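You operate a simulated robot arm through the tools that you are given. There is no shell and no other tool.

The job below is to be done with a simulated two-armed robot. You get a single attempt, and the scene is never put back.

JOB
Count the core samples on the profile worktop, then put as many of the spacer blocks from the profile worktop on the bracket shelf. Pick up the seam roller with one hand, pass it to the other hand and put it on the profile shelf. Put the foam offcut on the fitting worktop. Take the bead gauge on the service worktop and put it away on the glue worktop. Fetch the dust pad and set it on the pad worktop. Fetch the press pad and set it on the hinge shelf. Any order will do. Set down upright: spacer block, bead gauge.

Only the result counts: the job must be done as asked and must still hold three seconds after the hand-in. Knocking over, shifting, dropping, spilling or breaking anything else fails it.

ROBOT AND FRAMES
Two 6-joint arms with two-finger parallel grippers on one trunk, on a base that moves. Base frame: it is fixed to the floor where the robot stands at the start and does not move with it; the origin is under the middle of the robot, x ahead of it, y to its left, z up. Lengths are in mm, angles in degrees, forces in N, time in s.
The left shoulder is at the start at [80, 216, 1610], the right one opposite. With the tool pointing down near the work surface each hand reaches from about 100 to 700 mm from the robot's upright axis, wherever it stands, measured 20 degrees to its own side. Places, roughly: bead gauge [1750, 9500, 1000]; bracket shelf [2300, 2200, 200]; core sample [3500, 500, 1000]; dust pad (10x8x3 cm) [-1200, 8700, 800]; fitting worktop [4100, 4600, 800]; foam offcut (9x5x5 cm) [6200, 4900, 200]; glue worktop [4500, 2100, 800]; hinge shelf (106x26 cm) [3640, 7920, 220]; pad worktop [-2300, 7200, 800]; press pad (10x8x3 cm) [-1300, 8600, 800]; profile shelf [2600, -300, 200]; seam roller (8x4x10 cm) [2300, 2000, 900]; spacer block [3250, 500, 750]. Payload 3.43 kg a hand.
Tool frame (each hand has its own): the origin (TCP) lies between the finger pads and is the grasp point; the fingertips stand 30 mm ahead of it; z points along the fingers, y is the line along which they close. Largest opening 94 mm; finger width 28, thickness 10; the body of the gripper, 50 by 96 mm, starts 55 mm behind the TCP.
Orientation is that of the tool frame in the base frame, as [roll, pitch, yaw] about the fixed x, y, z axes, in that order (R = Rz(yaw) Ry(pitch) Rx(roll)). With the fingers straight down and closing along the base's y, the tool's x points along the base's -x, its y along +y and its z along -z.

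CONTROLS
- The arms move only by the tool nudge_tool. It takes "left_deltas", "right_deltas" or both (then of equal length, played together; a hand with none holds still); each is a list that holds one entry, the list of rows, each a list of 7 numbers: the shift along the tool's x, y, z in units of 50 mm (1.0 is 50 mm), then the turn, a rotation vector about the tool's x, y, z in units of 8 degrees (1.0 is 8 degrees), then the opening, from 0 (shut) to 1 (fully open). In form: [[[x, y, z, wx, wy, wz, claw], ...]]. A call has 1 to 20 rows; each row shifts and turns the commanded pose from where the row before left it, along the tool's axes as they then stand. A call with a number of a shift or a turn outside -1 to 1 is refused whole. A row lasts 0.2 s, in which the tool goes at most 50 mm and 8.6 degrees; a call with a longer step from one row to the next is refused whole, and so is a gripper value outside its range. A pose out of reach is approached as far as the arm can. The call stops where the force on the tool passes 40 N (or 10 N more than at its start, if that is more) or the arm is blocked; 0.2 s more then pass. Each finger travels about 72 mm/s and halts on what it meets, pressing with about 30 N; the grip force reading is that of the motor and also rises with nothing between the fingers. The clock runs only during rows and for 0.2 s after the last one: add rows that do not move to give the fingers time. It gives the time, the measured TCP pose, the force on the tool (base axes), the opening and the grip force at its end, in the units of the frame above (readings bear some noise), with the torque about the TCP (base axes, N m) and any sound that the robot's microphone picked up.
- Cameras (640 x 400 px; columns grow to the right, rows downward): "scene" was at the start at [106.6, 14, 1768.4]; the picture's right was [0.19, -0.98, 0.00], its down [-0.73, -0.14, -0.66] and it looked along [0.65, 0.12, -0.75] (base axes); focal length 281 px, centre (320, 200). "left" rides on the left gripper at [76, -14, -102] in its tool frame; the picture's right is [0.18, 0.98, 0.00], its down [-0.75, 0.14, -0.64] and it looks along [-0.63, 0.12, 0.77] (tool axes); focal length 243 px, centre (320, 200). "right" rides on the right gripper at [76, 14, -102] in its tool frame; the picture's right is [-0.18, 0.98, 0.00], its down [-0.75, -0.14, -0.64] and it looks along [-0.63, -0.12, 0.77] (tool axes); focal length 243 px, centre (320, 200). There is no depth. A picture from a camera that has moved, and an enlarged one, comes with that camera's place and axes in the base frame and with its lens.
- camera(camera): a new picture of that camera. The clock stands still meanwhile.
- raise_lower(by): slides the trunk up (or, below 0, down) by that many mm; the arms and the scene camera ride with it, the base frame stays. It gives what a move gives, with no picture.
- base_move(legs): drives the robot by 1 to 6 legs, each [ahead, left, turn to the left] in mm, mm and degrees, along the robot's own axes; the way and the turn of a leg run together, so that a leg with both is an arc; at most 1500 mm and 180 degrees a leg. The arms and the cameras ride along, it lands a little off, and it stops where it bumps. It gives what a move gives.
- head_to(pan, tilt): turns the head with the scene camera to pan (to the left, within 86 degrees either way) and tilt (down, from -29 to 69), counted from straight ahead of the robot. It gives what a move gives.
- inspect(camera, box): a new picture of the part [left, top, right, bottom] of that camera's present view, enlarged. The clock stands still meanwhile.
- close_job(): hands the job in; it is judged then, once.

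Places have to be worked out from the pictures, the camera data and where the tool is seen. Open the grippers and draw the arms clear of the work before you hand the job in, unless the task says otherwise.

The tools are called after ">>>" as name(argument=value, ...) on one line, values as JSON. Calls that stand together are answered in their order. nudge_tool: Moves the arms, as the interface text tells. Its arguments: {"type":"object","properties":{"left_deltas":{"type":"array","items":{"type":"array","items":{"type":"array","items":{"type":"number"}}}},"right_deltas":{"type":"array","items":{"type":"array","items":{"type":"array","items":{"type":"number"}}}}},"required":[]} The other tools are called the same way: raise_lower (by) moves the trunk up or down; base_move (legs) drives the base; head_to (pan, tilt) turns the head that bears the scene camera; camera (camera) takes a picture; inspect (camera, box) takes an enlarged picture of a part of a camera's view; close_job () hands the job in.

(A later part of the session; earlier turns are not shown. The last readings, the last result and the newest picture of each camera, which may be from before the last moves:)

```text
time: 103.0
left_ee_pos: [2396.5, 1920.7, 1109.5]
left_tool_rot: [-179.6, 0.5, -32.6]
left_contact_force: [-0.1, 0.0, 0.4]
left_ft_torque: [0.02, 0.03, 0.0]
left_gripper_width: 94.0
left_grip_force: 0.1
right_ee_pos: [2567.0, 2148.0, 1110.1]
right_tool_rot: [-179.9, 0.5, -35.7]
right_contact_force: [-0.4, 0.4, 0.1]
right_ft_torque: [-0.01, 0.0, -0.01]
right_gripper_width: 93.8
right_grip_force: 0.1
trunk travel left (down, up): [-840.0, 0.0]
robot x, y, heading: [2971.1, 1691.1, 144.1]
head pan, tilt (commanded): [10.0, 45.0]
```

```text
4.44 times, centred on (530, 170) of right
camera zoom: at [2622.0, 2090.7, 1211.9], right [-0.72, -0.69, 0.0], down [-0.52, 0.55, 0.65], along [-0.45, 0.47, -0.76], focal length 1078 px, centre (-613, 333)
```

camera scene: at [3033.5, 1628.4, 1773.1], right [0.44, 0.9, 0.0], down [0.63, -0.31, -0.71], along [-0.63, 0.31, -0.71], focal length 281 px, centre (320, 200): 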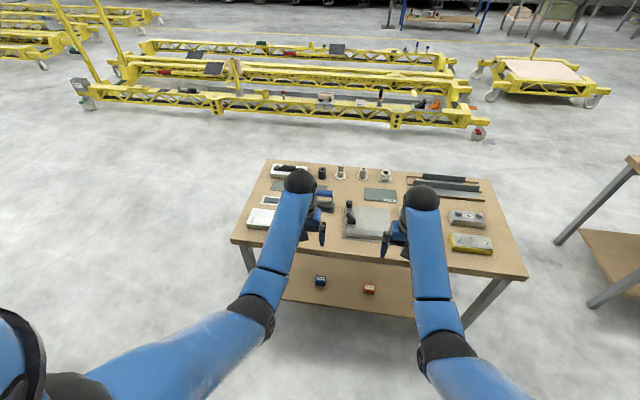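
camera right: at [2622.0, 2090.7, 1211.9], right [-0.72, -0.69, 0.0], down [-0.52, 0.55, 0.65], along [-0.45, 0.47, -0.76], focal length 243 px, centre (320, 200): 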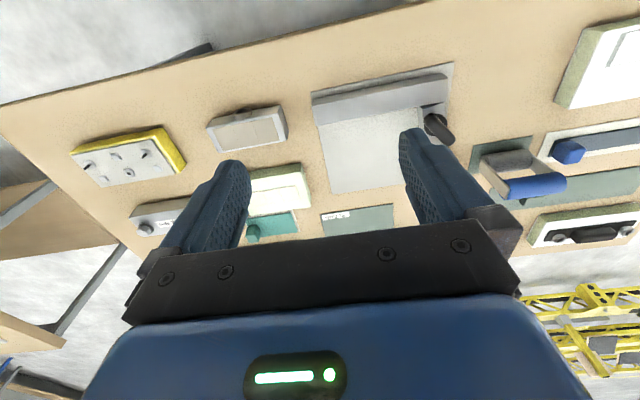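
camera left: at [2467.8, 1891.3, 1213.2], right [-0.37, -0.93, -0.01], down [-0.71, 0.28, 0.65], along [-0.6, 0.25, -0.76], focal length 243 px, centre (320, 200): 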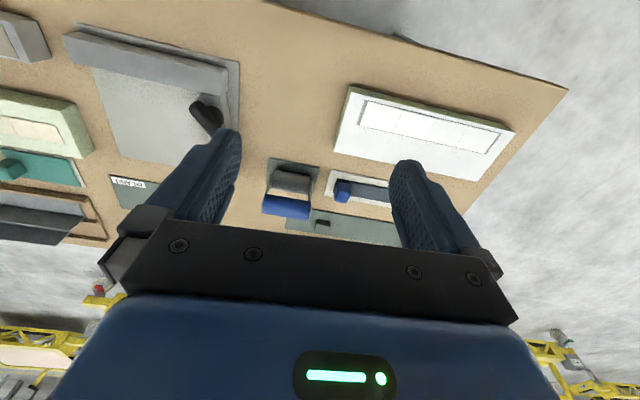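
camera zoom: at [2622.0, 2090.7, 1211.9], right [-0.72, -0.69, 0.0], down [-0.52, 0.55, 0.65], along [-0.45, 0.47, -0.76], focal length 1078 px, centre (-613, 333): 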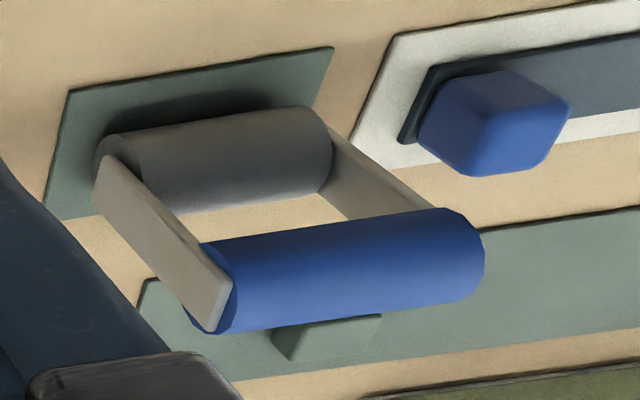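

The roller is a blue handle (≈30 mm thick, ≈75 mm long) joined by side plates to a silver roll; the handle centre is about (2257, 2033), axis parallel to the table edge. I move left 240 and forward 215 so the right hand can pick it.

>>> base_move(legs=[[0, 240, 0.4], [215, 0, 0]])

>>> nudge_tool(right_deltas=[[[0, 0, 0, 0, 0, 0, 1], [0, 0, 0, 0, 0, 0, 1]]])

>>> camera(camera="right")

>>> camera(camera="scene")

```text
time: 106.0
left_ee_pos: [2080.9, 1844.4, 1111.2]
left_tool_rot: [-179.6, 0.5, -32.3]
left_contact_force: [0.5, -0.2, -0.2]
left_ft_torque: [0.01, 0.02, 0.01]
left_gripper_width: 94.0
left_grip_force: 0.1
right_ee_pos: [2249.4, 2071.6, 1111.3]
right_tool_rot: [180.0, 0.6, -35.3]
right_contact_force: [-0.2, 0.8, 0.3]
right_ft_torque: [-0.01, 0.01, 0.0]
right_gripper_width: 94.0
right_grip_force: 0.1
trunk travel left (down, up): [-840.0, 0.0]
robot x, y, heading: [2656.9, 1615.8, 144.6]
head pan, tilt (commanded): [10.0, 45.0]
```

```text
time: 106.6
left_ee_pos: [2077.0, 1844.7, 1109.0]
left_tool_rot: [-179.6, 0.4, -32.3]
left_contact_force: [0.8, -0.1, 1.5]
left_ft_torque: [0.02, 0.02, 0.01]
left_gripper_width: 93.8
left_grip_force: 0.0
right_ee_pos: [2246.2, 2072.9, 1110.0]
right_tool_rot: [180.0, 0.3, -35.3]
right_contact_force: [0.1, 0.5, 0.1]
right_ft_torque: [0.03, 0.02, 0.03]
right_gripper_width: 94.2
right_grip_force: 0.1
trunk travel left (down, up): [-840.0, 0.0]
robot x, y, heading: [2658.0, 1622.0, 144.9]
head pan, tilt (commanded): [10.0, 45.0]
```

```text
taken
camera right: at [2301.6, 2016.1, 1210.6], right [-0.72, -0.7, 0.0], down [-0.53, 0.55, 0.65], along [-0.45, 0.46, -0.76], focal length 243 px, centre (320, 200)
```

right: 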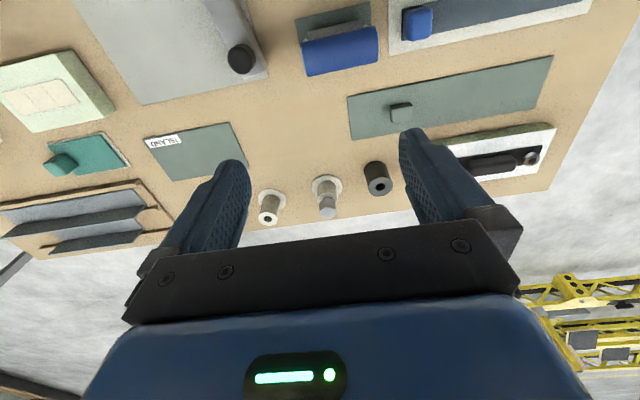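

```text
taken
camera scene: at [2560.3, 1666.5, 1773.4], right [0.43, 0.9, 0.0], down [0.64, -0.3, -0.71], along [-0.64, 0.3, -0.71], focal length 281 px, centre (320, 200)
```

scene: 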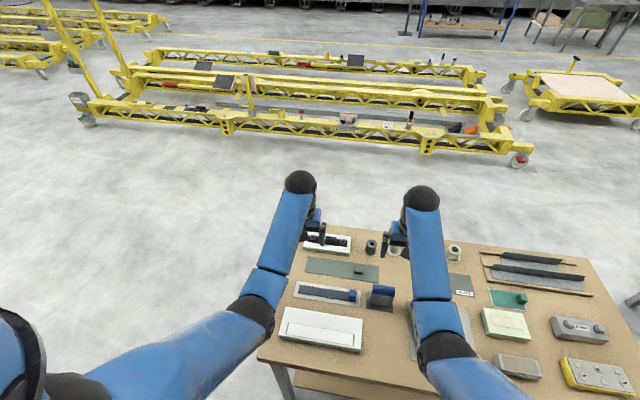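

The handle is at (2257, 2033), 32 mm nearer and 26 mm left of the right hand. I turn the right hand 90° at height so it can close across the handle.

>>> nudge_tool(right_deltas=[[[0, 0, 0, 0, 0, -1, 1], [0, 0, 0, 0, 0, -1, 1], [0, 0, 0, 0, 0, -1, 1], [0, 0, 0, 0, 0, -1, 1], [0, 0, 0, 0, 0, -1, 1], [0, 0, 0, 0, 0, -1, 1], [0, 0, 0, 0, 0, -1, 1], [0, 0, 0, 0, 0, -1, 1], [0, 0, 0, 0, 0, -1, 1], [0, 0, 0, 0, 0, -1, 1], [0, 0, 0, 0, 0, -1, 1], [0, 0, 0, 0, 0, -0.25, 1], [0, 0, 0, 0, 0, 0, 1]]])

>>> camera(camera="right")

```text
time: 109.4
left_ee_pos: [2077.2, 1845.6, 1107.4]
left_tool_rot: [-179.6, 0.3, -32.2]
left_contact_force: [0.0, 0.2, -0.1]
left_ft_torque: [0.01, 0.01, 0.02]
left_gripper_width: 94.0
left_grip_force: 0.0
right_ee_pos: [2243.9, 2074.3, 1108.2]
right_tool_rot: [-179.8, 0.0, 54.7]
right_contact_force: [-0.6, 1.2, -0.5]
right_ft_torque: [-0.02, -0.01, -0.02]
right_gripper_width: 94.1
right_grip_force: 0.1
trunk travel left (down, up): [-840.0, 0.0]
robot x, y, heading: [2658.6, 1620.7, 144.7]
head pan, tilt (commanded): [10.0, 45.0]
```

```text
taken
camera right: at [2302.0, 2127.3, 1209.9], right [0.7, -0.72, 0.0], down [-0.55, -0.54, 0.64], along [-0.46, -0.45, -0.77], focal length 243 px, centre (320, 200)
```

right: 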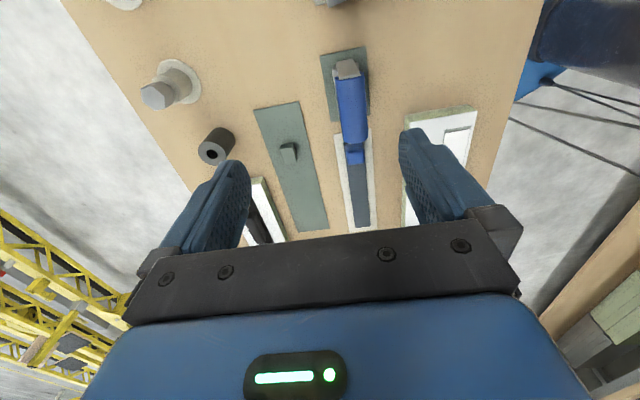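

Turned fine. I move over the handle's left part and come down to z≈1010 for a check.

>>> nudge_tool(right_deltas=[[[-0.443, 0.35, 0.5, 0, 0, 0, 1], [-0.443, 0.35, 0.5, 0, 0, 0, 1], [0, 0, 0.96, 0, 0, 0, 1], [0, 0, 0, 0, 0, 0, 1]]])

>>> camera(camera="right")

```text
time: 110.4
left_ee_pos: [2077.0, 1847.3, 1108.5]
left_tool_rot: [-179.6, 0.3, -32.2]
left_contact_force: [-0.8, 0.0, -0.1]
left_ft_torque: [0.0, 0.02, -0.01]
left_gripper_width: 94.3
left_grip_force: 0.0
right_ee_pos: [2247.2, 2016.8, 1009.2]
right_tool_rot: [-179.7, 0.0, 54.6]
right_contact_force: [-1.2, -0.8, 0.3]
right_ft_torque: [0.0, 0.02, 0.0]
right_gripper_width: 93.9
right_grip_force: 0.0
trunk travel left (down, up): [-840.0, 0.0]
robot x, y, heading: [2658.1, 1618.1, 144.6]
head pan, tilt (commanded): [10.0, 45.0]
```

```text
taken
camera right: at [2304.5, 2070.3, 1110.6], right [0.69, -0.72, 0.0], down [-0.55, -0.53, 0.64], along [-0.46, -0.44, -0.77], focal length 243 px, centre (320, 200)
```

right: 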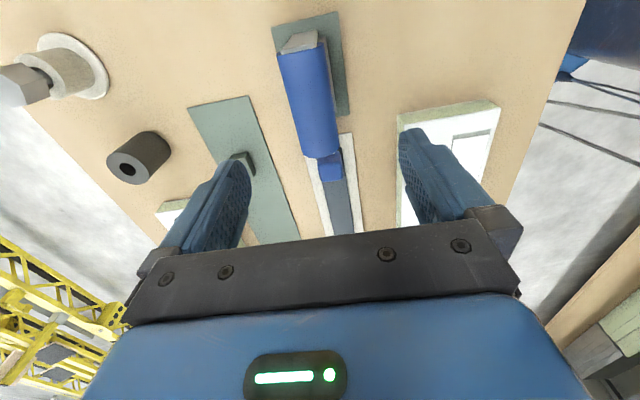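

The handle lines up between the fingers; I shift 6 mm toward its middle, descend to TCP z≈943 and close.

>>> nudge_tool(right_deltas=[[[0.12, 0, 0.4, 0, 0, 0, 1], [0, 0, 0.5, 0, 0, 0, 1], [0, 0, 0.42, 0, 0, 0, 1], [0, 0, 0, 0, 0, 0, 1], [0, 0, 0, 0, 0, 0, 0], [0, 0, 0, 0, 0, 0, 0], [0, 0, 0, 0, 0, 0, 0], [0, 0, 0, 0, 0, 0, 0]]])

>>> camera(camera="right")

```text
time: 112.2
left_ee_pos: [2077.1, 1846.5, 1108.9]
left_tool_rot: [-179.6, 0.3, -32.2]
left_contact_force: [0.3, -0.4, 0.4]
left_ft_torque: [0.02, 0.0, 0.01]
left_gripper_width: 93.9
left_grip_force: 0.0
right_ee_pos: [2252.3, 2023.1, 942.7]
right_tool_rot: [-179.7, 0.0, 54.7]
right_contact_force: [0.3, 0.7, 1.0]
right_ft_torque: [-0.02, 0.0, 0.06]
right_gripper_width: 32.7
right_grip_force: 29.8
trunk travel left (down, up): [-840.0, 0.0]
robot x, y, heading: [2654.9, 1618.2, 144.7]
head pan, tilt (commanded): [10.0, 45.0]
```

```text
taken
camera right: at [2308.9, 2075.5, 1044.2], right [0.7, -0.72, 0.0], down [-0.55, -0.53, 0.64], along [-0.46, -0.44, -0.77], focal length 243 px, centre (320, 200)
```

right: 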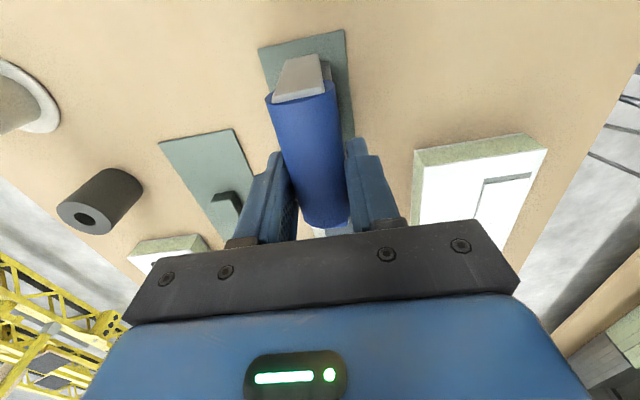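

Handle gripped (32.7 mm). I lift the roller 110 mm and check it.

>>> nudge_tool(right_deltas=[[[0, 0, -0.4, 0, 0, 0, 0], [0, 0, -0.9, 0, 0, 0, 0], [0, 0, -0.9, 0, 0, 0, 0], [0, 0, 0, 0, 0, 0, 0]]])

>>> camera(camera="right")

```text
time: 113.2
left_ee_pos: [2076.1, 1846.3, 1108.0]
left_tool_rot: [-179.6, 0.2, -32.2]
left_contact_force: [-0.4, 0.6, 0.5]
left_ft_torque: [-0.02, 0.0, -0.02]
left_gripper_width: 94.0
left_grip_force: 0.2
right_ee_pos: [2250.7, 2022.8, 1051.8]
right_tool_rot: [-179.9, 0.0, 54.7]
right_contact_force: [-0.8, -0.2, -1.5]
right_ft_torque: [-0.03, 0.02, -0.02]
right_gripper_width: 32.8
right_grip_force: 30.2
trunk travel left (down, up): [-840.0, 0.0]
robot x, y, heading: [2658.5, 1617.4, 145.0]
head pan, tilt (commanded): [10.0, 45.0]
```

```text
taken
camera right: at [2308.3, 2074.3, 1152.6], right [0.7, -0.72, 0.0], down [-0.55, -0.53, 0.64], along [-0.46, -0.44, -0.77], focal length 243 px, centre (320, 200)
```

right: 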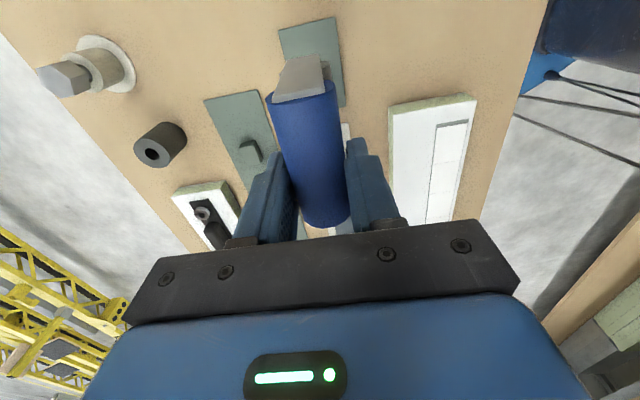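

Roller is safely in the right hand. I back off 400 mm from the table and turn the right hand back so the handle points ahead.

>>> base_move(legs=[[-400, 0, 0]])

>>> nudge_tool(right_deltas=[[[0, 0, 0, 0, 0, 1, 0], [0, 0, 0, 0, 0, 1, 0], [0, 0, 0, 0, 0, 1, 0], [0, 0, 0, 0, 0, 1, 0], [0, 0, 0, 0, 0, 1, 0], [0, 0, 0, 0, 0, 1, 0], [0, 0, 0, 0, 0, 1, 0], [0, 0, 0, 0, 0, 1, 0], [0, 0, 0, 0, 0, 1, 0], [0, 0, 0, 0, 0, 1, 0], [0, 0, 0, 0, 0, 1, 0], [0, 0, 0, 0, 0, 0.25, 0], [0, 0, 0, 0, 0, 0, 0]]])

>>> head_to(pan=0, tilt=50)

>>> camera(camera="scene")

>>> camera(camera="right")

```text
time: 115.7
left_ee_pos: [2399.0, 1617.2, 1106.4]
left_tool_rot: [-179.6, 0.2, -32.0]
left_contact_force: [-0.2, -0.1, -0.1]
left_ft_torque: [-0.03, 0.02, -0.02]
left_gripper_width: 94.0
left_grip_force: 0.0
right_ee_pos: [2572.0, 1792.4, 1048.7]
right_tool_rot: [-179.9, 0.1, 54.8]
right_contact_force: [-0.9, -1.1, -1.9]
right_ft_torque: [-0.03, 0.0, 0.02]
right_gripper_width: 32.6
right_grip_force: 30.1
trunk travel left (down, up): [-840.0, 0.0]
robot x, y, heading: [2980.9, 1391.4, 144.8]
head pan, tilt (commanded): [10.0, 45.0]
```

```text
time: 118.5
left_ee_pos: [2400.1, 1615.2, 1107.5]
left_tool_rot: [-179.6, 0.3, -32.1]
left_contact_force: [0.5, 0.9, -0.5]
left_ft_torque: [0.01, 0.01, -0.02]
left_gripper_width: 93.8
left_grip_force: 0.1
right_ee_pos: [2574.5, 1791.3, 1050.1]
right_tool_rot: [180.0, 0.2, -35.2]
right_contact_force: [0.4, 0.3, -1.3]
right_ft_torque: [-0.02, 0.01, -0.01]
right_gripper_width: 32.2
right_grip_force: 29.4
trunk travel left (down, up): [-840.0, 0.0]
robot x, y, heading: [2984.7, 1390.7, 144.9]
head pan, tilt (commanded): [10.0, 45.0]
```

```text
time: 119.2
left_ee_pos: [2399.5, 1615.8, 1108.1]
left_tool_rot: [-179.6, 0.3, -32.0]
left_contact_force: [-0.9, 0.1, 0.1]
left_ft_torque: [-0.01, -0.02, 0.02]
left_gripper_width: 94.0
left_grip_force: 0.0
right_ee_pos: [2575.8, 1789.4, 1051.4]
right_tool_rot: [-180.0, 0.3, -35.1]
right_contact_force: [1.4, 0.5, -1.1]
right_ft_torque: [0.01, 0.05, 0.0]
right_gripper_width: 32.1
right_grip_force: 30.2
trunk travel left (down, up): [-840.0, 0.0]
robot x, y, heading: [2981.8, 1392.0, 144.8]
head pan, tilt (commanded): [0.0, 50.0]
```

```text
taken
camera scene: at [2893.7, 1449.1, 1766.2], right [0.57, 0.82, 0.0], down [0.63, -0.44, -0.64], along [-0.53, 0.37, -0.77], focal length 281 px, centre (320, 200)
```

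scene: 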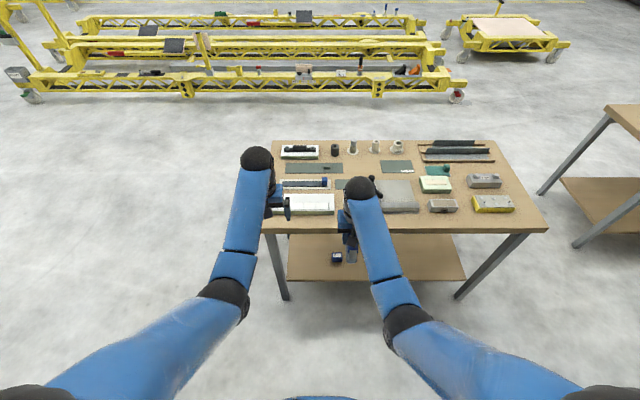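

```text
taken
camera right: at [2630.6, 1734.2, 1152.3], right [-0.72, -0.7, 0.0], down [-0.53, 0.55, 0.65], along [-0.45, 0.46, -0.76], focal length 243 px, centre (320, 200)
```

right: 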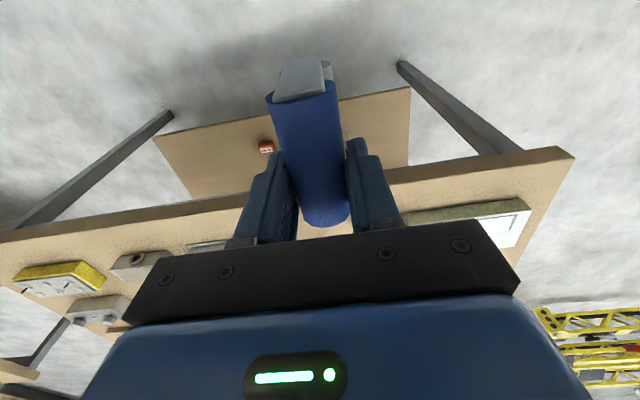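

The handle now points toward me with its near half free. I bring the right hand a bit left and down and tilt it 45° so its wrist leans right, to make room for the left hand.

>>> nudge_tool(right_deltas=[[[0, 0.5, 0.5, 0, 0, 0, 0], [0, 0.5, 0.5, 0, 0, 0, 0], [0, 0, 0, -1, 0, 0, 0], [0, 0, 0, -1, 0, 0, 0], [0, 0, 0, -1, 0, 0, 0], [0, 0, 0, -1, 0, 0, 0], [0, 0, 0, -1, 0, 0, 0], [0, 0, 0, -0.6, 0, 0, 0], [0, 0, 0, 0, 0, 0, 0]]])

>>> camera(camera="scene")

>>> camera(camera="left")

```text
time: 121.2
left_ee_pos: [2399.4, 1615.3, 1108.8]
left_tool_rot: [-179.6, 0.3, -32.0]
left_contact_force: [-0.2, 0.1, -0.8]
left_ft_torque: [-0.01, 0.0, 0.0]
left_gripper_width: 93.9
left_grip_force: 0.0
right_ee_pos: [2546.5, 1750.0, 1001.8]
right_tool_rot: [135.0, 0.3, -35.2]
right_contact_force: [0.2, 0.1, -0.9]
right_ft_torque: [0.05, 0.01, 0.0]
right_gripper_width: 32.1
right_grip_force: 30.3
trunk travel left (down, up): [-840.0, 0.0]
robot x, y, heading: [2982.6, 1387.4, 145.3]
head pan, tilt (commanded): [0.0, 50.0]
```

```text
taken
camera scene: at [2893.4, 1448.7, 1766.2], right [0.57, 0.82, 0.0], down [0.63, -0.44, -0.64], along [-0.53, 0.37, -0.77], focal length 281 px, centre (320, 200)
```

scene: 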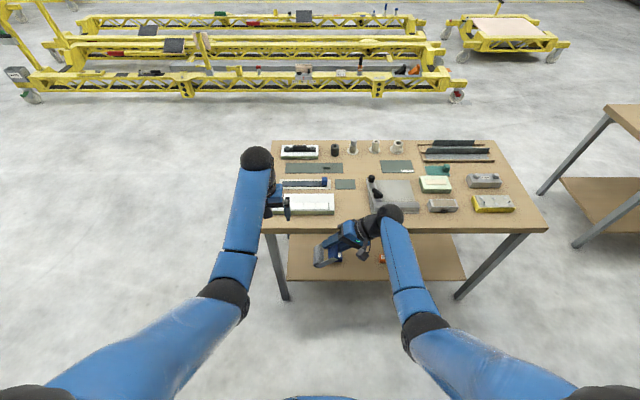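

```text
taken
camera left: at [2471.5, 1586.3, 1210.9], right [-0.37, -0.93, -0.01], down [-0.71, 0.27, 0.64], along [-0.6, 0.24, -0.76], focal length 243 px, centre (320, 200)
```

left: 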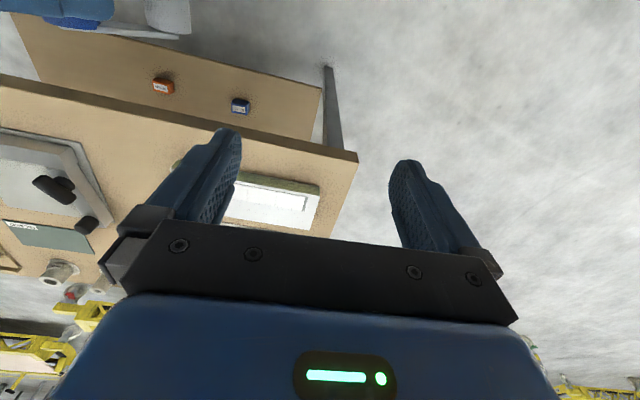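

The right hand is tilted as wanted. I zoom in on the roller in the right hand.

>>> inspect(camera="scene", box=[270, 185, 430, 285])

```text
4.00 times, centred on (350, 235) of scene
camera zoom: at [2893.4, 1448.7, 1766.2], right [0.57, 0.82, 0.0], down [0.63, -0.44, -0.64], along [-0.53, 0.37, -0.77], focal length 1126 px, centre (200, 60)
```

zoom: 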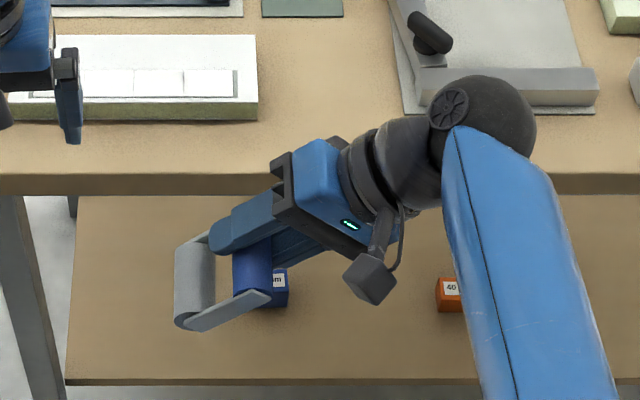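

Geometry is clear: the window between handle and roll is about 25–28 mm, so the left hand will come in perpendicular with fingers pre-opened to ≈46 mm. I tilt the left hand 45° the other way and bring it to 130 mm before the handle.

>>> nudge_tool(left_deltas=[[[0, 0, 0, 0, 0, 0.4, 0.49], [0, 0, 0, 1, 0, 0, 0.49], [0, 0, 0, 1, 0, 0, 0.49], [0, 0, 0, 1, 0, 0, 0.49], [0, 0, 0, 1, 0, 0, 0.49], [0, 0, 0, 1, 0, 0, 0.49], [0, 0, 0, 0.58, 0, 0, 0.49], [0, 0, 0, 0, 0, 0, 0.49]]])

```text
time: 123.0
left_ee_pos: [2400.5, 1615.8, 1108.3]
left_tool_rot: [-134.8, 0.3, -35.2]
left_contact_force: [-0.8, -0.5, -0.2]
left_ft_torque: [-0.01, 0.03, -0.03]
left_gripper_width: 45.9
left_grip_force: 0.1
right_ee_pos: [2547.4, 1750.9, 1001.1]
right_tool_rot: [135.1, 0.3, -35.1]
right_contact_force: [-0.2, -0.2, -1.8]
right_ft_torque: [0.07, 0.01, -0.02]
right_gripper_width: 32.1
right_grip_force: 30.1
trunk travel left (down, up): [-840.0, 0.0]
robot x, y, heading: [2980.4, 1389.8, 145.2]
head pan, tilt (commanded): [0.0, 50.0]
```

Left hand is tilted with 46 mm opening. I move it to the pre-position, about 130 mm from the handle along its approach line.

>>> nudge_tool(left_deltas=[[[0.5, -0.385, 0.482, 0, 0, 0, 0.49], [0.5, -0.385, 0.482, 0, 0, 0, 0.49], [0.5, -0.385, 0.482, 0, 0, 0, 0.49], [0, 0, 0, 0, 0, 0, 0.49]]])

>>> camera(camera="left")

>>> inspect(camera="scene", box=[230, 160, 430, 300])

>>> camera(camera="right")

```text
time: 124.0
left_ee_pos: [2516.8, 1648.6, 1097.3]
left_tool_rot: [-135.0, 0.3, -35.3]
left_contact_force: [0.3, -0.3, 0.6]
left_ft_torque: [-0.01, -0.01, 0.02]
left_gripper_width: 46.1
left_grip_force: 0.1
right_ee_pos: [2544.7, 1751.0, 1001.5]
right_tool_rot: [135.3, 0.2, -35.2]
right_contact_force: [-0.8, 0.2, -1.4]
right_ft_torque: [0.02, -0.02, -0.04]
right_gripper_width: 31.8
right_grip_force: 29.7
trunk travel left (down, up): [-840.0, 0.0]
robot x, y, heading: [2982.9, 1389.0, 144.9]
head pan, tilt (commanded): [0.0, 50.0]
```

```text
taken
camera left: at [2541.0, 1553.4, 1180.1], right [-0.25, -0.67, -0.7], down [-0.93, -0.02, 0.36], along [-0.25, 0.74, -0.62], focal length 243 px, centre (320, 200)
```

left: 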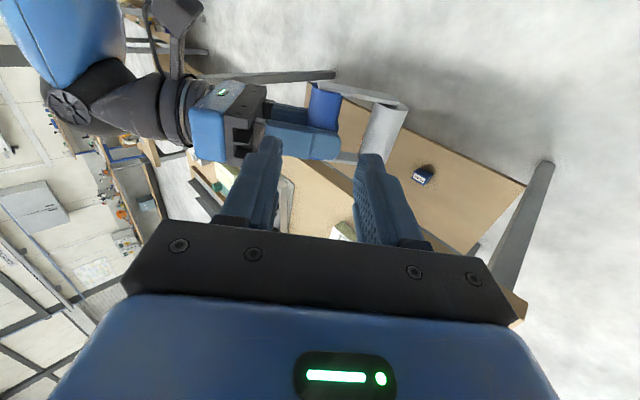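

```text
2.86 times, centred on (330, 230) of scene
camera zoom: at [2893.1, 1449.0, 1766.2], right [0.57, 0.82, 0.0], down [0.63, -0.44, -0.64], along [-0.53, 0.37, -0.77], focal length 804 px, centre (291, 114)
```

zoom: 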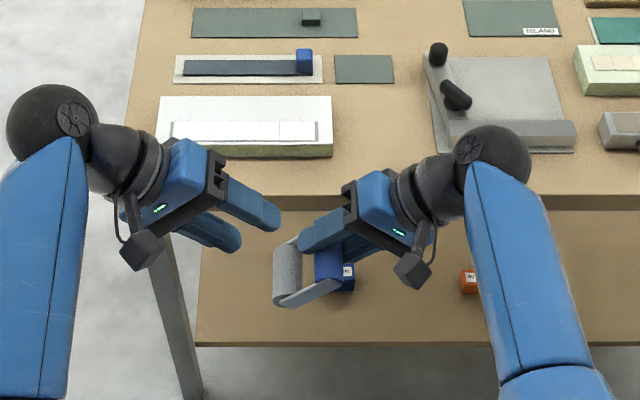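

```text
taken
camera right: at [2644.7, 1756.3, 1082.8], right [-0.55, -0.47, 0.69], down [-0.3, 0.88, 0.36], along [-0.78, -0.01, -0.62], focal length 243 px, centre (320, 200)
```

right: 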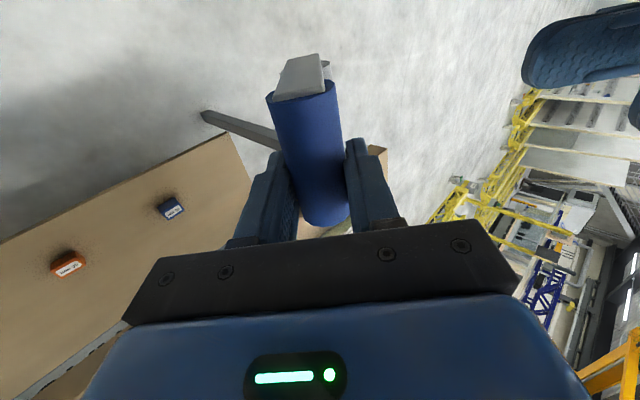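

Excellent views. I zoom in the left wrist camera to check alignment of fingers with handle and window.

>>> inspect(camera="left", box=[240, 60, 440, 185])

```text
3.20 times, centred on (340, 122) of left
camera zoom: at [2541.0, 1553.4, 1180.1], right [-0.25, -0.67, -0.7], down [-0.93, -0.02, 0.36], along [-0.25, 0.74, -0.62], focal length 776 px, centre (256, 448)
```

zoom: 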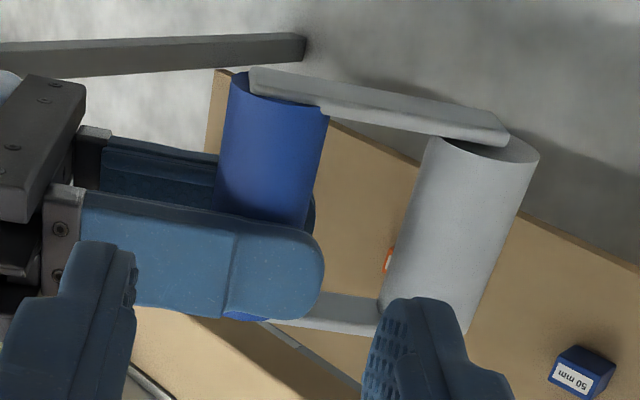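

Handle centre sits ~5 mm toward the window side and I need 4 mm forward; the window gap is ≈30 mm. I correct and advance the left hand 75 mm, then check again.

>>> nudge_tool(left_deltas=[[[-0.076, 0.098, 0.3, 0, 0, 0, 0.49], [0, 0, 0.6, 0, 0, 0, 0.49], [0, 0, 0.6, 0, 0, 0, 0.49], [0, 0, 0, 0, 0, 0, 0.49]]])

>>> inspect(camera="left", box=[220, 60, 420, 185])

>>> inspect(camera="scene", box=[270, 185, 410, 275])

```text
time: 125.0
left_ee_pos: [2539.7, 1689.1, 1040.7]
left_tool_rot: [-135.0, 0.4, -35.2]
left_contact_force: [-0.9, -0.4, -0.1]
left_ft_torque: [-0.02, -0.02, -0.03]
left_gripper_width: 46.1
left_grip_force: 0.1
right_ee_pos: [2547.8, 1749.0, 1001.9]
right_tool_rot: [135.2, 0.3, -35.2]
right_contact_force: [-0.3, 0.5, -1.7]
right_ft_torque: [0.04, 0.01, 0.0]
right_gripper_width: 31.8
right_grip_force: 30.1
trunk travel left (down, up): [-840.0, 0.0]
robot x, y, heading: [2982.4, 1386.5, 144.9]
head pan, tilt (commanded): [0.0, 50.0]
```

```text
3.20 times, centred on (320, 122) of left
camera zoom: at [2565.8, 1594.1, 1123.5], right [-0.25, -0.67, -0.7], down [-0.93, -0.02, 0.36], along [-0.25, 0.74, -0.62], focal length 776 px, centre (320, 448)
```

zoom: 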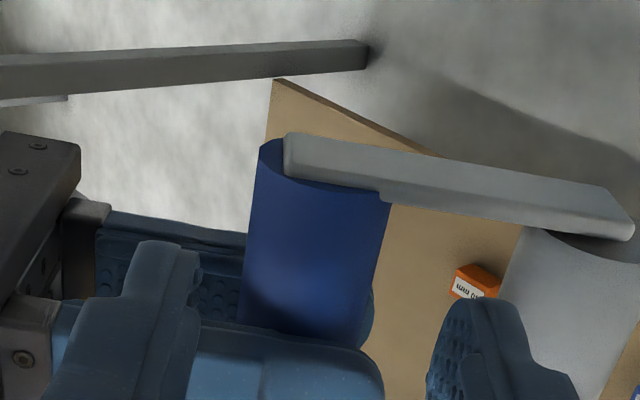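

```text
4.44 times, centred on (340, 230) of scene
camera zoom: at [2893.9, 1448.9, 1766.2], right [0.57, 0.82, 0.0], down [0.63, -0.44, -0.64], along [-0.53, 0.37, -0.77], focal length 1251 px, centre (231, 67)
```

zoom: 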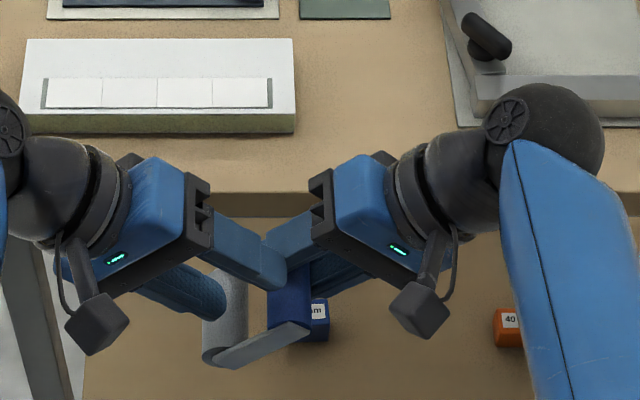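

Alignment is good (handle centred between the fingers, window clear). I advance the last 55 mm, 1.5 mm toward me, still open.

>>> nudge_tool(left_deltas=[[[0.03, 0, 0.3, 0, 0, 0, 0.49], [0, 0, 0.3, 0, 0, 0, 0.49], [0, 0, 0.3, 0, 0, 0, 0.49], [0, 0, 0.2, 0, 0, 0, 0.49], [0, 0, 0, 0, 0, 0, 0.49]]])

>>> camera(camera="left")

>>> inspect(camera="scene", box=[270, 185, 410, 275])

```text
time: 126.2
left_ee_pos: [2565.0, 1721.8, 1001.9]
left_tool_rot: [-135.0, 0.5, -35.2]
left_contact_force: [-1.4, 0.4, 1.0]
left_ft_torque: [0.03, 0.05, -0.01]
left_gripper_width: 46.0
left_grip_force: 0.1
right_ee_pos: [2547.6, 1750.4, 1001.3]
right_tool_rot: [135.2, 0.1, -35.0]
right_contact_force: [2.2, -0.5, -1.8]
right_ft_torque: [0.04, -0.05, 0.05]
right_gripper_width: 31.9
right_grip_force: 30.3
trunk travel left (down, up): [-840.0, 0.0]
robot x, y, heading: [2982.2, 1386.8, 145.1]
head pan, tilt (commanded): [0.0, 50.0]
```

```text
taken
camera left: at [2588.9, 1626.3, 1085.1], right [-0.25, -0.67, -0.7], down [-0.93, -0.02, 0.36], along [-0.25, 0.74, -0.62], focal length 243 px, centre (320, 200)
```

left: 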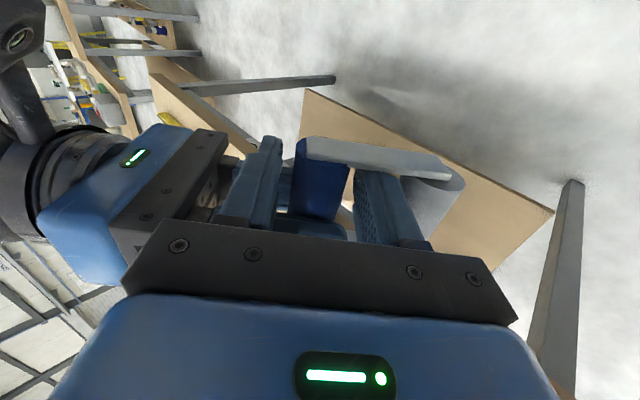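

```text
4.44 times, centred on (340, 230) of scene
camera zoom: at [2893.9, 1449.2, 1766.2], right [0.57, 0.82, 0.0], down [0.63, -0.44, -0.64], along [-0.53, 0.37, -0.77], focal length 1251 px, centre (231, 67)
```

zoom: 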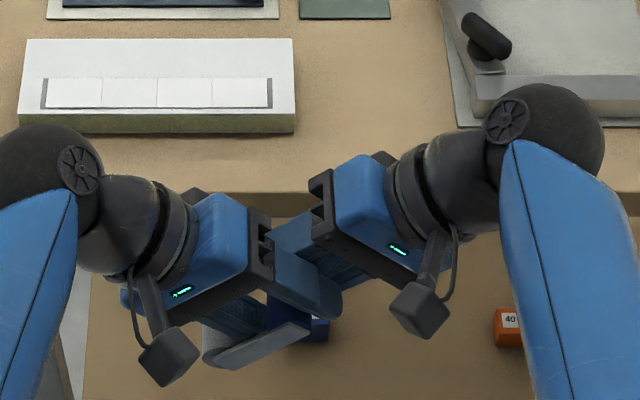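

The handle is between the left fingers with no contact forces. I close the left gripper.

>>> nudge_tool(left_deltas=[[[0, 0, 0, 0, 0, 0, 0], [0, 0, 0, 0, 0, 0, 0], [0, 0, 0, 0, 0, 0, 0], [0, 0, 0, 0, 0, 0, 0]]])

>>> camera(camera="left")

```text
time: 127.2
left_ee_pos: [2564.0, 1721.5, 1003.2]
left_tool_rot: [-134.9, 0.4, -35.2]
left_contact_force: [-2.3, 1.8, 4.9]
left_ft_torque: [0.07, -0.08, 0.08]
left_gripper_width: 29.9
left_grip_force: 30.3
right_ee_pos: [2546.3, 1750.4, 1000.4]
right_tool_rot: [135.2, 0.3, -35.2]
right_contact_force: [2.1, -0.2, -4.8]
right_ft_torque: [0.11, 0.1, 0.01]
right_gripper_width: 31.7
right_grip_force: 29.7
trunk travel left (down, up): [-840.0, 0.0]
robot x, y, heading: [2983.7, 1388.4, 145.2]
head pan, tilt (commanded): [0.0, 50.0]
```

```text
taken
camera left: at [2588.8, 1626.1, 1085.3], right [-0.25, -0.67, -0.7], down [-0.93, -0.02, 0.36], along [-0.25, 0.74, -0.62], focal length 243 px, centre (320, 200)
```

left: 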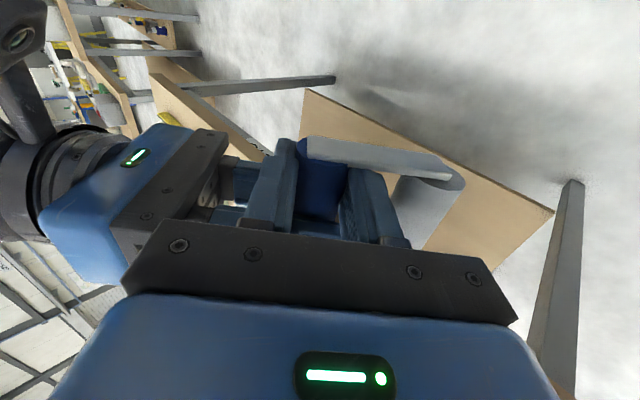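

Both hands hold the handle. Now the right hand opens partly and withdraws along its own axis.

>>> nudge_tool(left_deltas=[[[0, 0, 0, 0, 0, 0, 0], [0, 0, 0, 0, 0, 0, 0], [0, 0, 0, 0, 0, 0, 0], [0, 0, 0, 0, 0, 0, 0], [0, 0, 0, 0, 0, 0, 0], [0, 0, 0, 0, 0, 0, 0], [0, 0, 0, 0, 0, 0, 0]]], right_deltas=[[[0, 0, 0, 0, 0, 0, 0.62], [0, 0, 0, 0, 0, 0, 0.62], [0, 0, 0, 0, 0, 0, 0.62], [0, 0, -0.3, 0, 0, 0, 0.62], [0, 0, -0.6, 0, 0, 0, 0.62], [0, 0, -0.8, 0, 0, 0, 0.62], [0, 0, -0.8, 0, 0, 0, 0.62]]])

>>> camera(camera="left")

>>> inspect(camera="scene", box=[250, 160, 450, 290])

```text
time: 128.8
left_ee_pos: [2563.3, 1720.4, 1002.0]
left_tool_rot: [-135.0, 0.2, -35.2]
left_contact_force: [1.0, -0.5, -1.0]
left_ft_torque: [0.01, -0.04, -0.01]
left_gripper_width: 29.6
left_grip_force: 30.1
right_ee_pos: [2597.1, 1821.7, 1090.1]
right_tool_rot: [135.2, 0.3, -35.2]
right_contact_force: [0.4, 0.7, -0.1]
right_ft_torque: [0.01, -0.01, 0.0]
right_gripper_width: 58.4
right_grip_force: 0.1
trunk travel left (down, up): [-840.0, 0.0]
robot x, y, heading: [2981.1, 1387.5, 145.0]
head pan, tilt (commanded): [0.0, 50.0]
```

```text
taken
camera left: at [2589.3, 1626.4, 1085.0], right [-0.25, -0.67, -0.7], down [-0.93, -0.02, 0.36], along [-0.25, 0.74, -0.62], focal length 243 px, centre (320, 200)
```

left: 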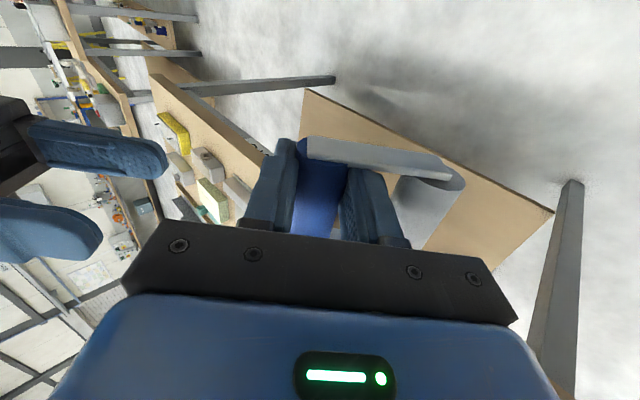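

```text
3.08 times, centred on (350, 225) of scene
camera zoom: at [2894.5, 1449.8, 1766.2], right [0.57, 0.82, 0.0], down [0.63, -0.44, -0.64], along [-0.53, 0.37, -0.77], focal length 866 px, centre (228, 123)
```

zoom: 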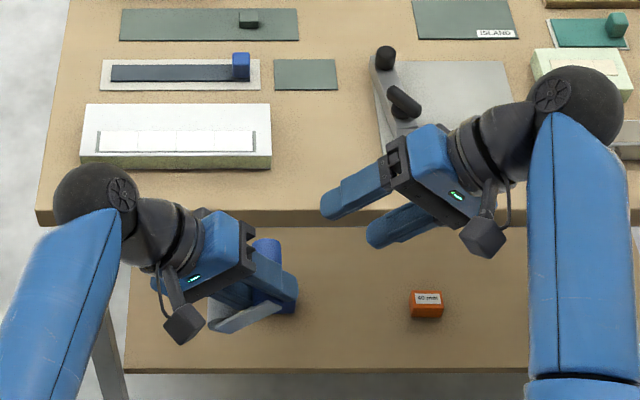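

The handover worked: the left hand alone holds the roller. I bring both hands back to pointing straight down.

>>> nudge_tool(left_deltas=[[[0, 0, 0, -1, 0, 0, 0], [0, 0, 0, -1, 0, 0, 0], [0, 0, 0, -1, 0, 0, 0], [0, 0, 0, -1, 0, 0, 0], [0, 0, 0, -1, 0, 0, 0], [0, 0, 0, -0.625, 0, 0, 0], [0, 0.9, 0, 0, 0, 0, 0], [0, 0.9, 0, 0, 0, 0, 0], [0, 0.6, 0, 0, 0, 0, 0], [0, 0, 0, 0, 0, 0, 0]]], right_deltas=[[[0, -0.5, 0, 1, 0, 0, 1], [0, 0, 0, 1, 0, 0, 1], [0, 0, 0, 1, 0, 0, 1], [0, 0, 0, 1, 0, 0, 1], [0, 0, 0, 1, 0, 0, 1], [0, 0, 0, 0.65, 0, 0, 1], [0, 0, 0.5, 0, 0, 0, 1], [0, 0, 0.5, 0, 0, 0, 1], [0, 0, 0, 0, 0, 0, 1], [0, 0, 0, 0, 0, 0, 1]]])

>>> camera(camera="scene")

>>> camera(camera="left")

```text
time: 131.1
left_ee_pos: [2493.7, 1622.2, 1004.3]
left_tool_rot: [-179.9, 0.2, -35.2]
left_contact_force: [-0.3, -0.5, -1.0]
left_ft_torque: [-0.01, -0.02, 0.0]
left_gripper_width: 29.8
left_grip_force: 29.9
right_ee_pos: [2608.7, 1838.8, 1023.7]
right_tool_rot: [-179.7, 0.4, -35.2]
right_contact_force: [0.4, 0.5, -0.1]
right_ft_torque: [0.04, 0.01, -0.02]
right_gripper_width: 94.0
right_grip_force: 0.2
trunk travel left (down, up): [-840.0, 0.0]
robot x, y, heading: [2983.6, 1391.2, 144.9]
head pan, tilt (commanded): [0.0, 50.0]
```

```text
taken
camera scene: at [2894.4, 1449.7, 1766.2], right [0.57, 0.82, 0.0], down [0.63, -0.44, -0.64], along [-0.53, 0.37, -0.77], focal length 281 px, centre (320, 200)
```

scene: 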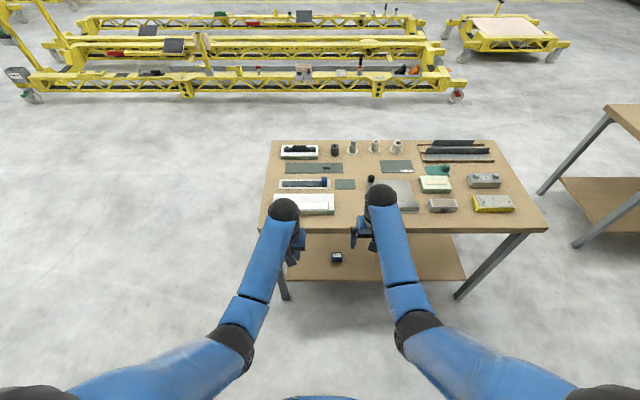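

```text
taken
camera left: at [2563.3, 1590.2, 1106.3], right [-0.42, -0.91, 0.0], down [-0.69, 0.32, 0.65], along [-0.59, 0.27, -0.76], focal length 243 px, centre (320, 200)
```

left: 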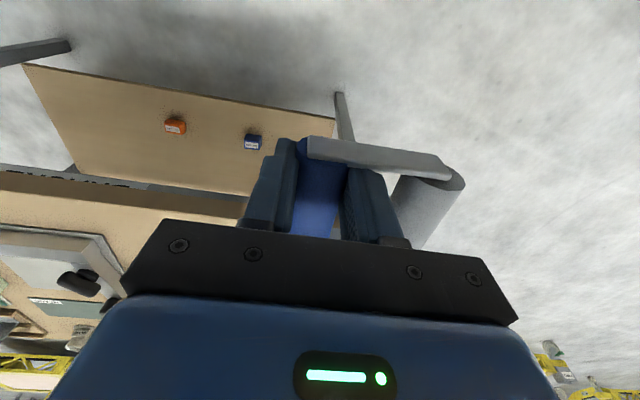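

The roller lies flat in the left hand. I drive back to the open floor and turn to face the profile bench.

>>> base_move(legs=[[0, 965, 0], [320, 0, 0], [0, 0, 180]])

>>> head_to(pan=0, tilt=40)

>>> camera(camera="scene")

```text
time: 145.2
left_ee_pos: [2650.7, 533.7, 1002.8]
left_tool_rot: [-180.0, 0.2, 144.8]
left_contact_force: [-0.1, 0.2, -1.2]
left_ft_torque: [-0.06, 0.07, 0.0]
left_gripper_width: 29.5
left_grip_force: 29.8
right_ee_pos: [2536.3, 318.1, 1023.9]
right_tool_rot: [-179.5, 0.3, 144.9]
right_contact_force: [0.4, -0.5, 0.2]
right_ft_torque: [0.02, 0.0, 0.0]
right_gripper_width: 94.1
right_grip_force: 0.0
trunk travel left (down, up): [-840.0, 0.0]
robot x, y, heading: [2161.8, 771.6, -34.8]
head pan, tilt (commanded): [0.0, 50.0]
```

```text
time: 145.9
left_ee_pos: [2651.2, 534.5, 1004.0]
left_tool_rot: [-180.0, 0.2, 144.8]
left_contact_force: [0.0, -0.1, -2.2]
left_ft_torque: [-0.06, 0.07, 0.0]
left_gripper_width: 29.6
left_grip_force: 30.1
right_ee_pos: [2536.7, 318.8, 1022.3]
right_tool_rot: [-179.6, 0.3, 144.9]
right_contact_force: [0.7, -0.1, -0.3]
right_ft_torque: [-0.01, 0.01, 0.02]
right_gripper_width: 93.8
right_grip_force: 0.0
trunk travel left (down, up): [-840.0, 0.0]
robot x, y, heading: [2160.1, 770.8, -35.2]
head pan, tilt (commanded): [0.0, 40.0]
```

```text
taken
camera scene: at [2255.5, 701.7, 1780.4], right [-0.57, -0.82, 0.0], down [-0.53, 0.37, -0.77], along [0.63, -0.44, -0.64], focal length 281 px, centre (320, 200)
```

scene: 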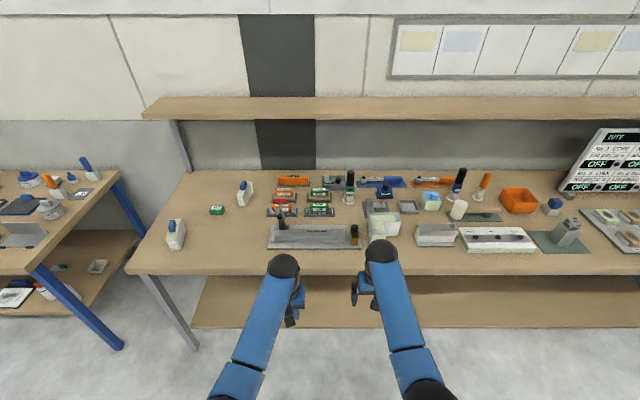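

I lower the trunk 600 mm while the hands are still in front of the bench, and look at the lower shelf.

>>> raise_lower(by=-400)

>>> raise_lower(by=-220)

>>> head_to(pan=0, tilt=32)

>>> camera(camera="scene")

```text
time: 149.8
left_ee_pos: [2651.6, 533.9, 603.1]
left_tool_rot: [179.9, 0.3, 144.8]
left_contact_force: [0.7, -0.1, -2.1]
left_ft_torque: [-0.03, 0.05, 0.03]
left_gripper_width: 29.6
left_grip_force: 30.3
right_ee_pos: [2537.0, 318.4, 624.0]
right_tool_rot: [-179.6, 0.4, 144.8]
right_contact_force: [0.5, 0.2, 0.0]
right_ft_torque: [0.01, -0.03, 0.01]
right_gripper_width: 94.2
right_grip_force: 0.0
trunk travel left (down, up): [-440.0, 400.0]
robot x, y, heading: [2161.8, 771.2, -35.0]
head pan, tilt (commanded): [0.0, 40.0]
```

```text
time: 152.1
left_ee_pos: [2651.6, 534.8, 383.4]
left_tool_rot: [180.0, 0.4, 144.8]
left_contact_force: [-0.2, 0.1, -3.4]
left_ft_torque: [-0.03, 0.05, 0.05]
left_gripper_width: 29.6
left_grip_force: 29.9
right_ee_pos: [2536.5, 318.5, 403.6]
right_tool_rot: [-179.6, 0.4, 144.9]
right_contact_force: [0.4, 0.0, -0.1]
right_ft_torque: [0.01, -0.05, 0.03]
right_gripper_width: 94.3
right_grip_force: 0.0
trunk travel left (down, up): [-220.0, 620.0]
robot x, y, heading: [2159.6, 768.2, -34.9]
head pan, tilt (commanded): [0.0, 40.0]
```

```text
time: 152.8
left_ee_pos: [2651.7, 535.7, 383.2]
left_tool_rot: [180.0, 0.3, 144.8]
left_contact_force: [-0.6, 0.4, -1.8]
left_ft_torque: [-0.03, 0.1, -0.01]
left_gripper_width: 29.5
left_grip_force: 29.6
right_ee_pos: [2536.5, 317.7, 403.3]
right_tool_rot: [-179.6, 0.3, 144.9]
right_contact_force: [0.0, -1.0, -0.6]
right_ft_torque: [0.0, 0.01, -0.01]
right_gripper_width: 94.0
right_grip_force: 0.0
trunk travel left (down, up): [-220.0, 620.0]
robot x, y, heading: [2160.5, 769.6, -35.0]
head pan, tilt (commanded): [0.0, 32.0]
```

```text
taken
camera scene: at [2259.2, 699.2, 1172.6], right [-0.57, -0.82, 0.0], down [-0.43, 0.3, -0.85], along [0.69, -0.49, -0.53], focal length 281 px, centre (320, 200)
```

scene: 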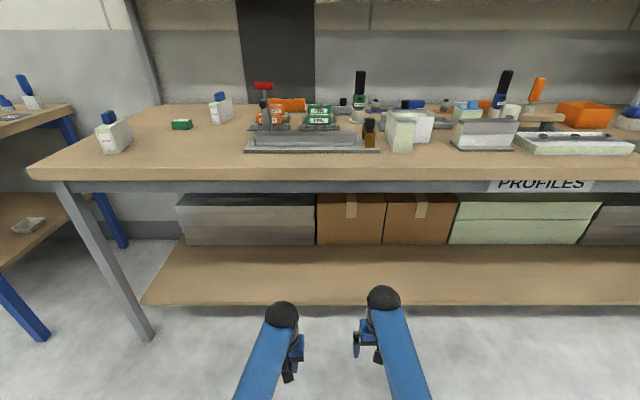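

The front strip of the profile shelf is free (about 360 mm deep before the boxes). I drive 390 mm forward with the hands under the worktop at z≈380.

>>> base_move(legs=[[390, 0, 0]])

>>> head_to(pan=0, tilt=55)

>>> camera(camera="scene")

>>> camera(camera="left")

```text
time: 155.2
left_ee_pos: [2972.5, 313.2, 383.7]
left_tool_rot: [179.9, 0.3, 145.2]
left_contact_force: [-0.1, 0.7, -1.9]
left_ft_torque: [-0.03, 0.08, 0.0]
left_gripper_width: 29.8
left_grip_force: 30.1
right_ee_pos: [2859.1, 98.1, 402.9]
right_tool_rot: [-179.6, 0.2, 145.2]
right_contact_force: [-0.3, -0.1, 0.7]
right_ft_torque: [-0.01, -0.02, 0.01]
right_gripper_width: 94.0
right_grip_force: 0.1
trunk travel left (down, up): [-220.0, 620.0]
robot x, y, heading: [2480.9, 545.2, -34.5]
head pan, tilt (commanded): [0.0, 32.0]
```

```text
time: 156.1
left_ee_pos: [2971.7, 314.4, 384.0]
left_tool_rot: [-180.0, 0.4, 145.1]
left_contact_force: [0.1, 0.4, -1.5]
left_ft_torque: [-0.02, 0.08, -0.03]
left_gripper_width: 29.6
left_grip_force: 29.6
right_ee_pos: [2859.7, 98.5, 403.3]
right_tool_rot: [-179.6, 0.2, 145.3]
right_contact_force: [-0.3, 0.9, 0.5]
right_ft_torque: [0.02, -0.02, 0.0]
right_gripper_width: 94.1
right_grip_force: 0.1
trunk travel left (down, up): [-220.0, 620.0]
robot x, y, heading: [2479.9, 547.3, -34.6]
head pan, tilt (commanded): [0.0, 55.0]
```

```text
taken
camera scene: at [2565.2, 486.8, 1139.8], right [-0.57, -0.82, 0.0], down [-0.67, 0.47, -0.57], along [0.47, -0.33, -0.82], focal length 281 px, centre (320, 200)
```

scene: 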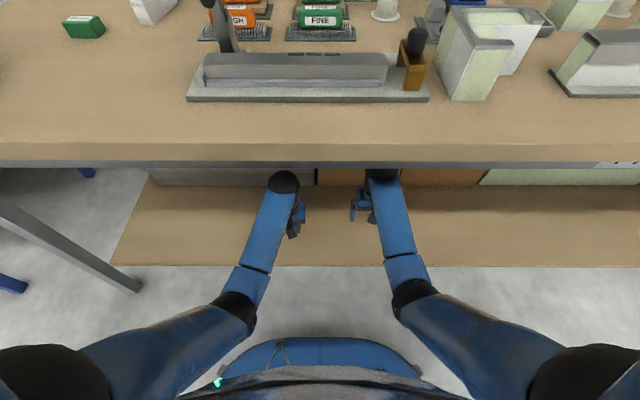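

```text
taken
camera left: at [2899.7, 346.5, 486.2], right [0.41, 0.91, 0.0], down [0.7, -0.31, 0.65], along [0.59, -0.27, -0.76], focal length 243 px, centre (320, 200)
```

left: 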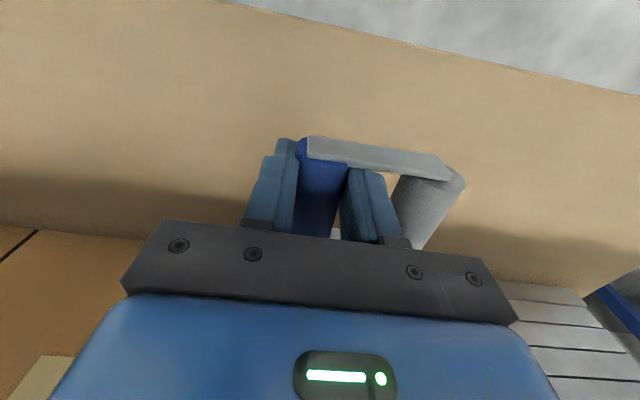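

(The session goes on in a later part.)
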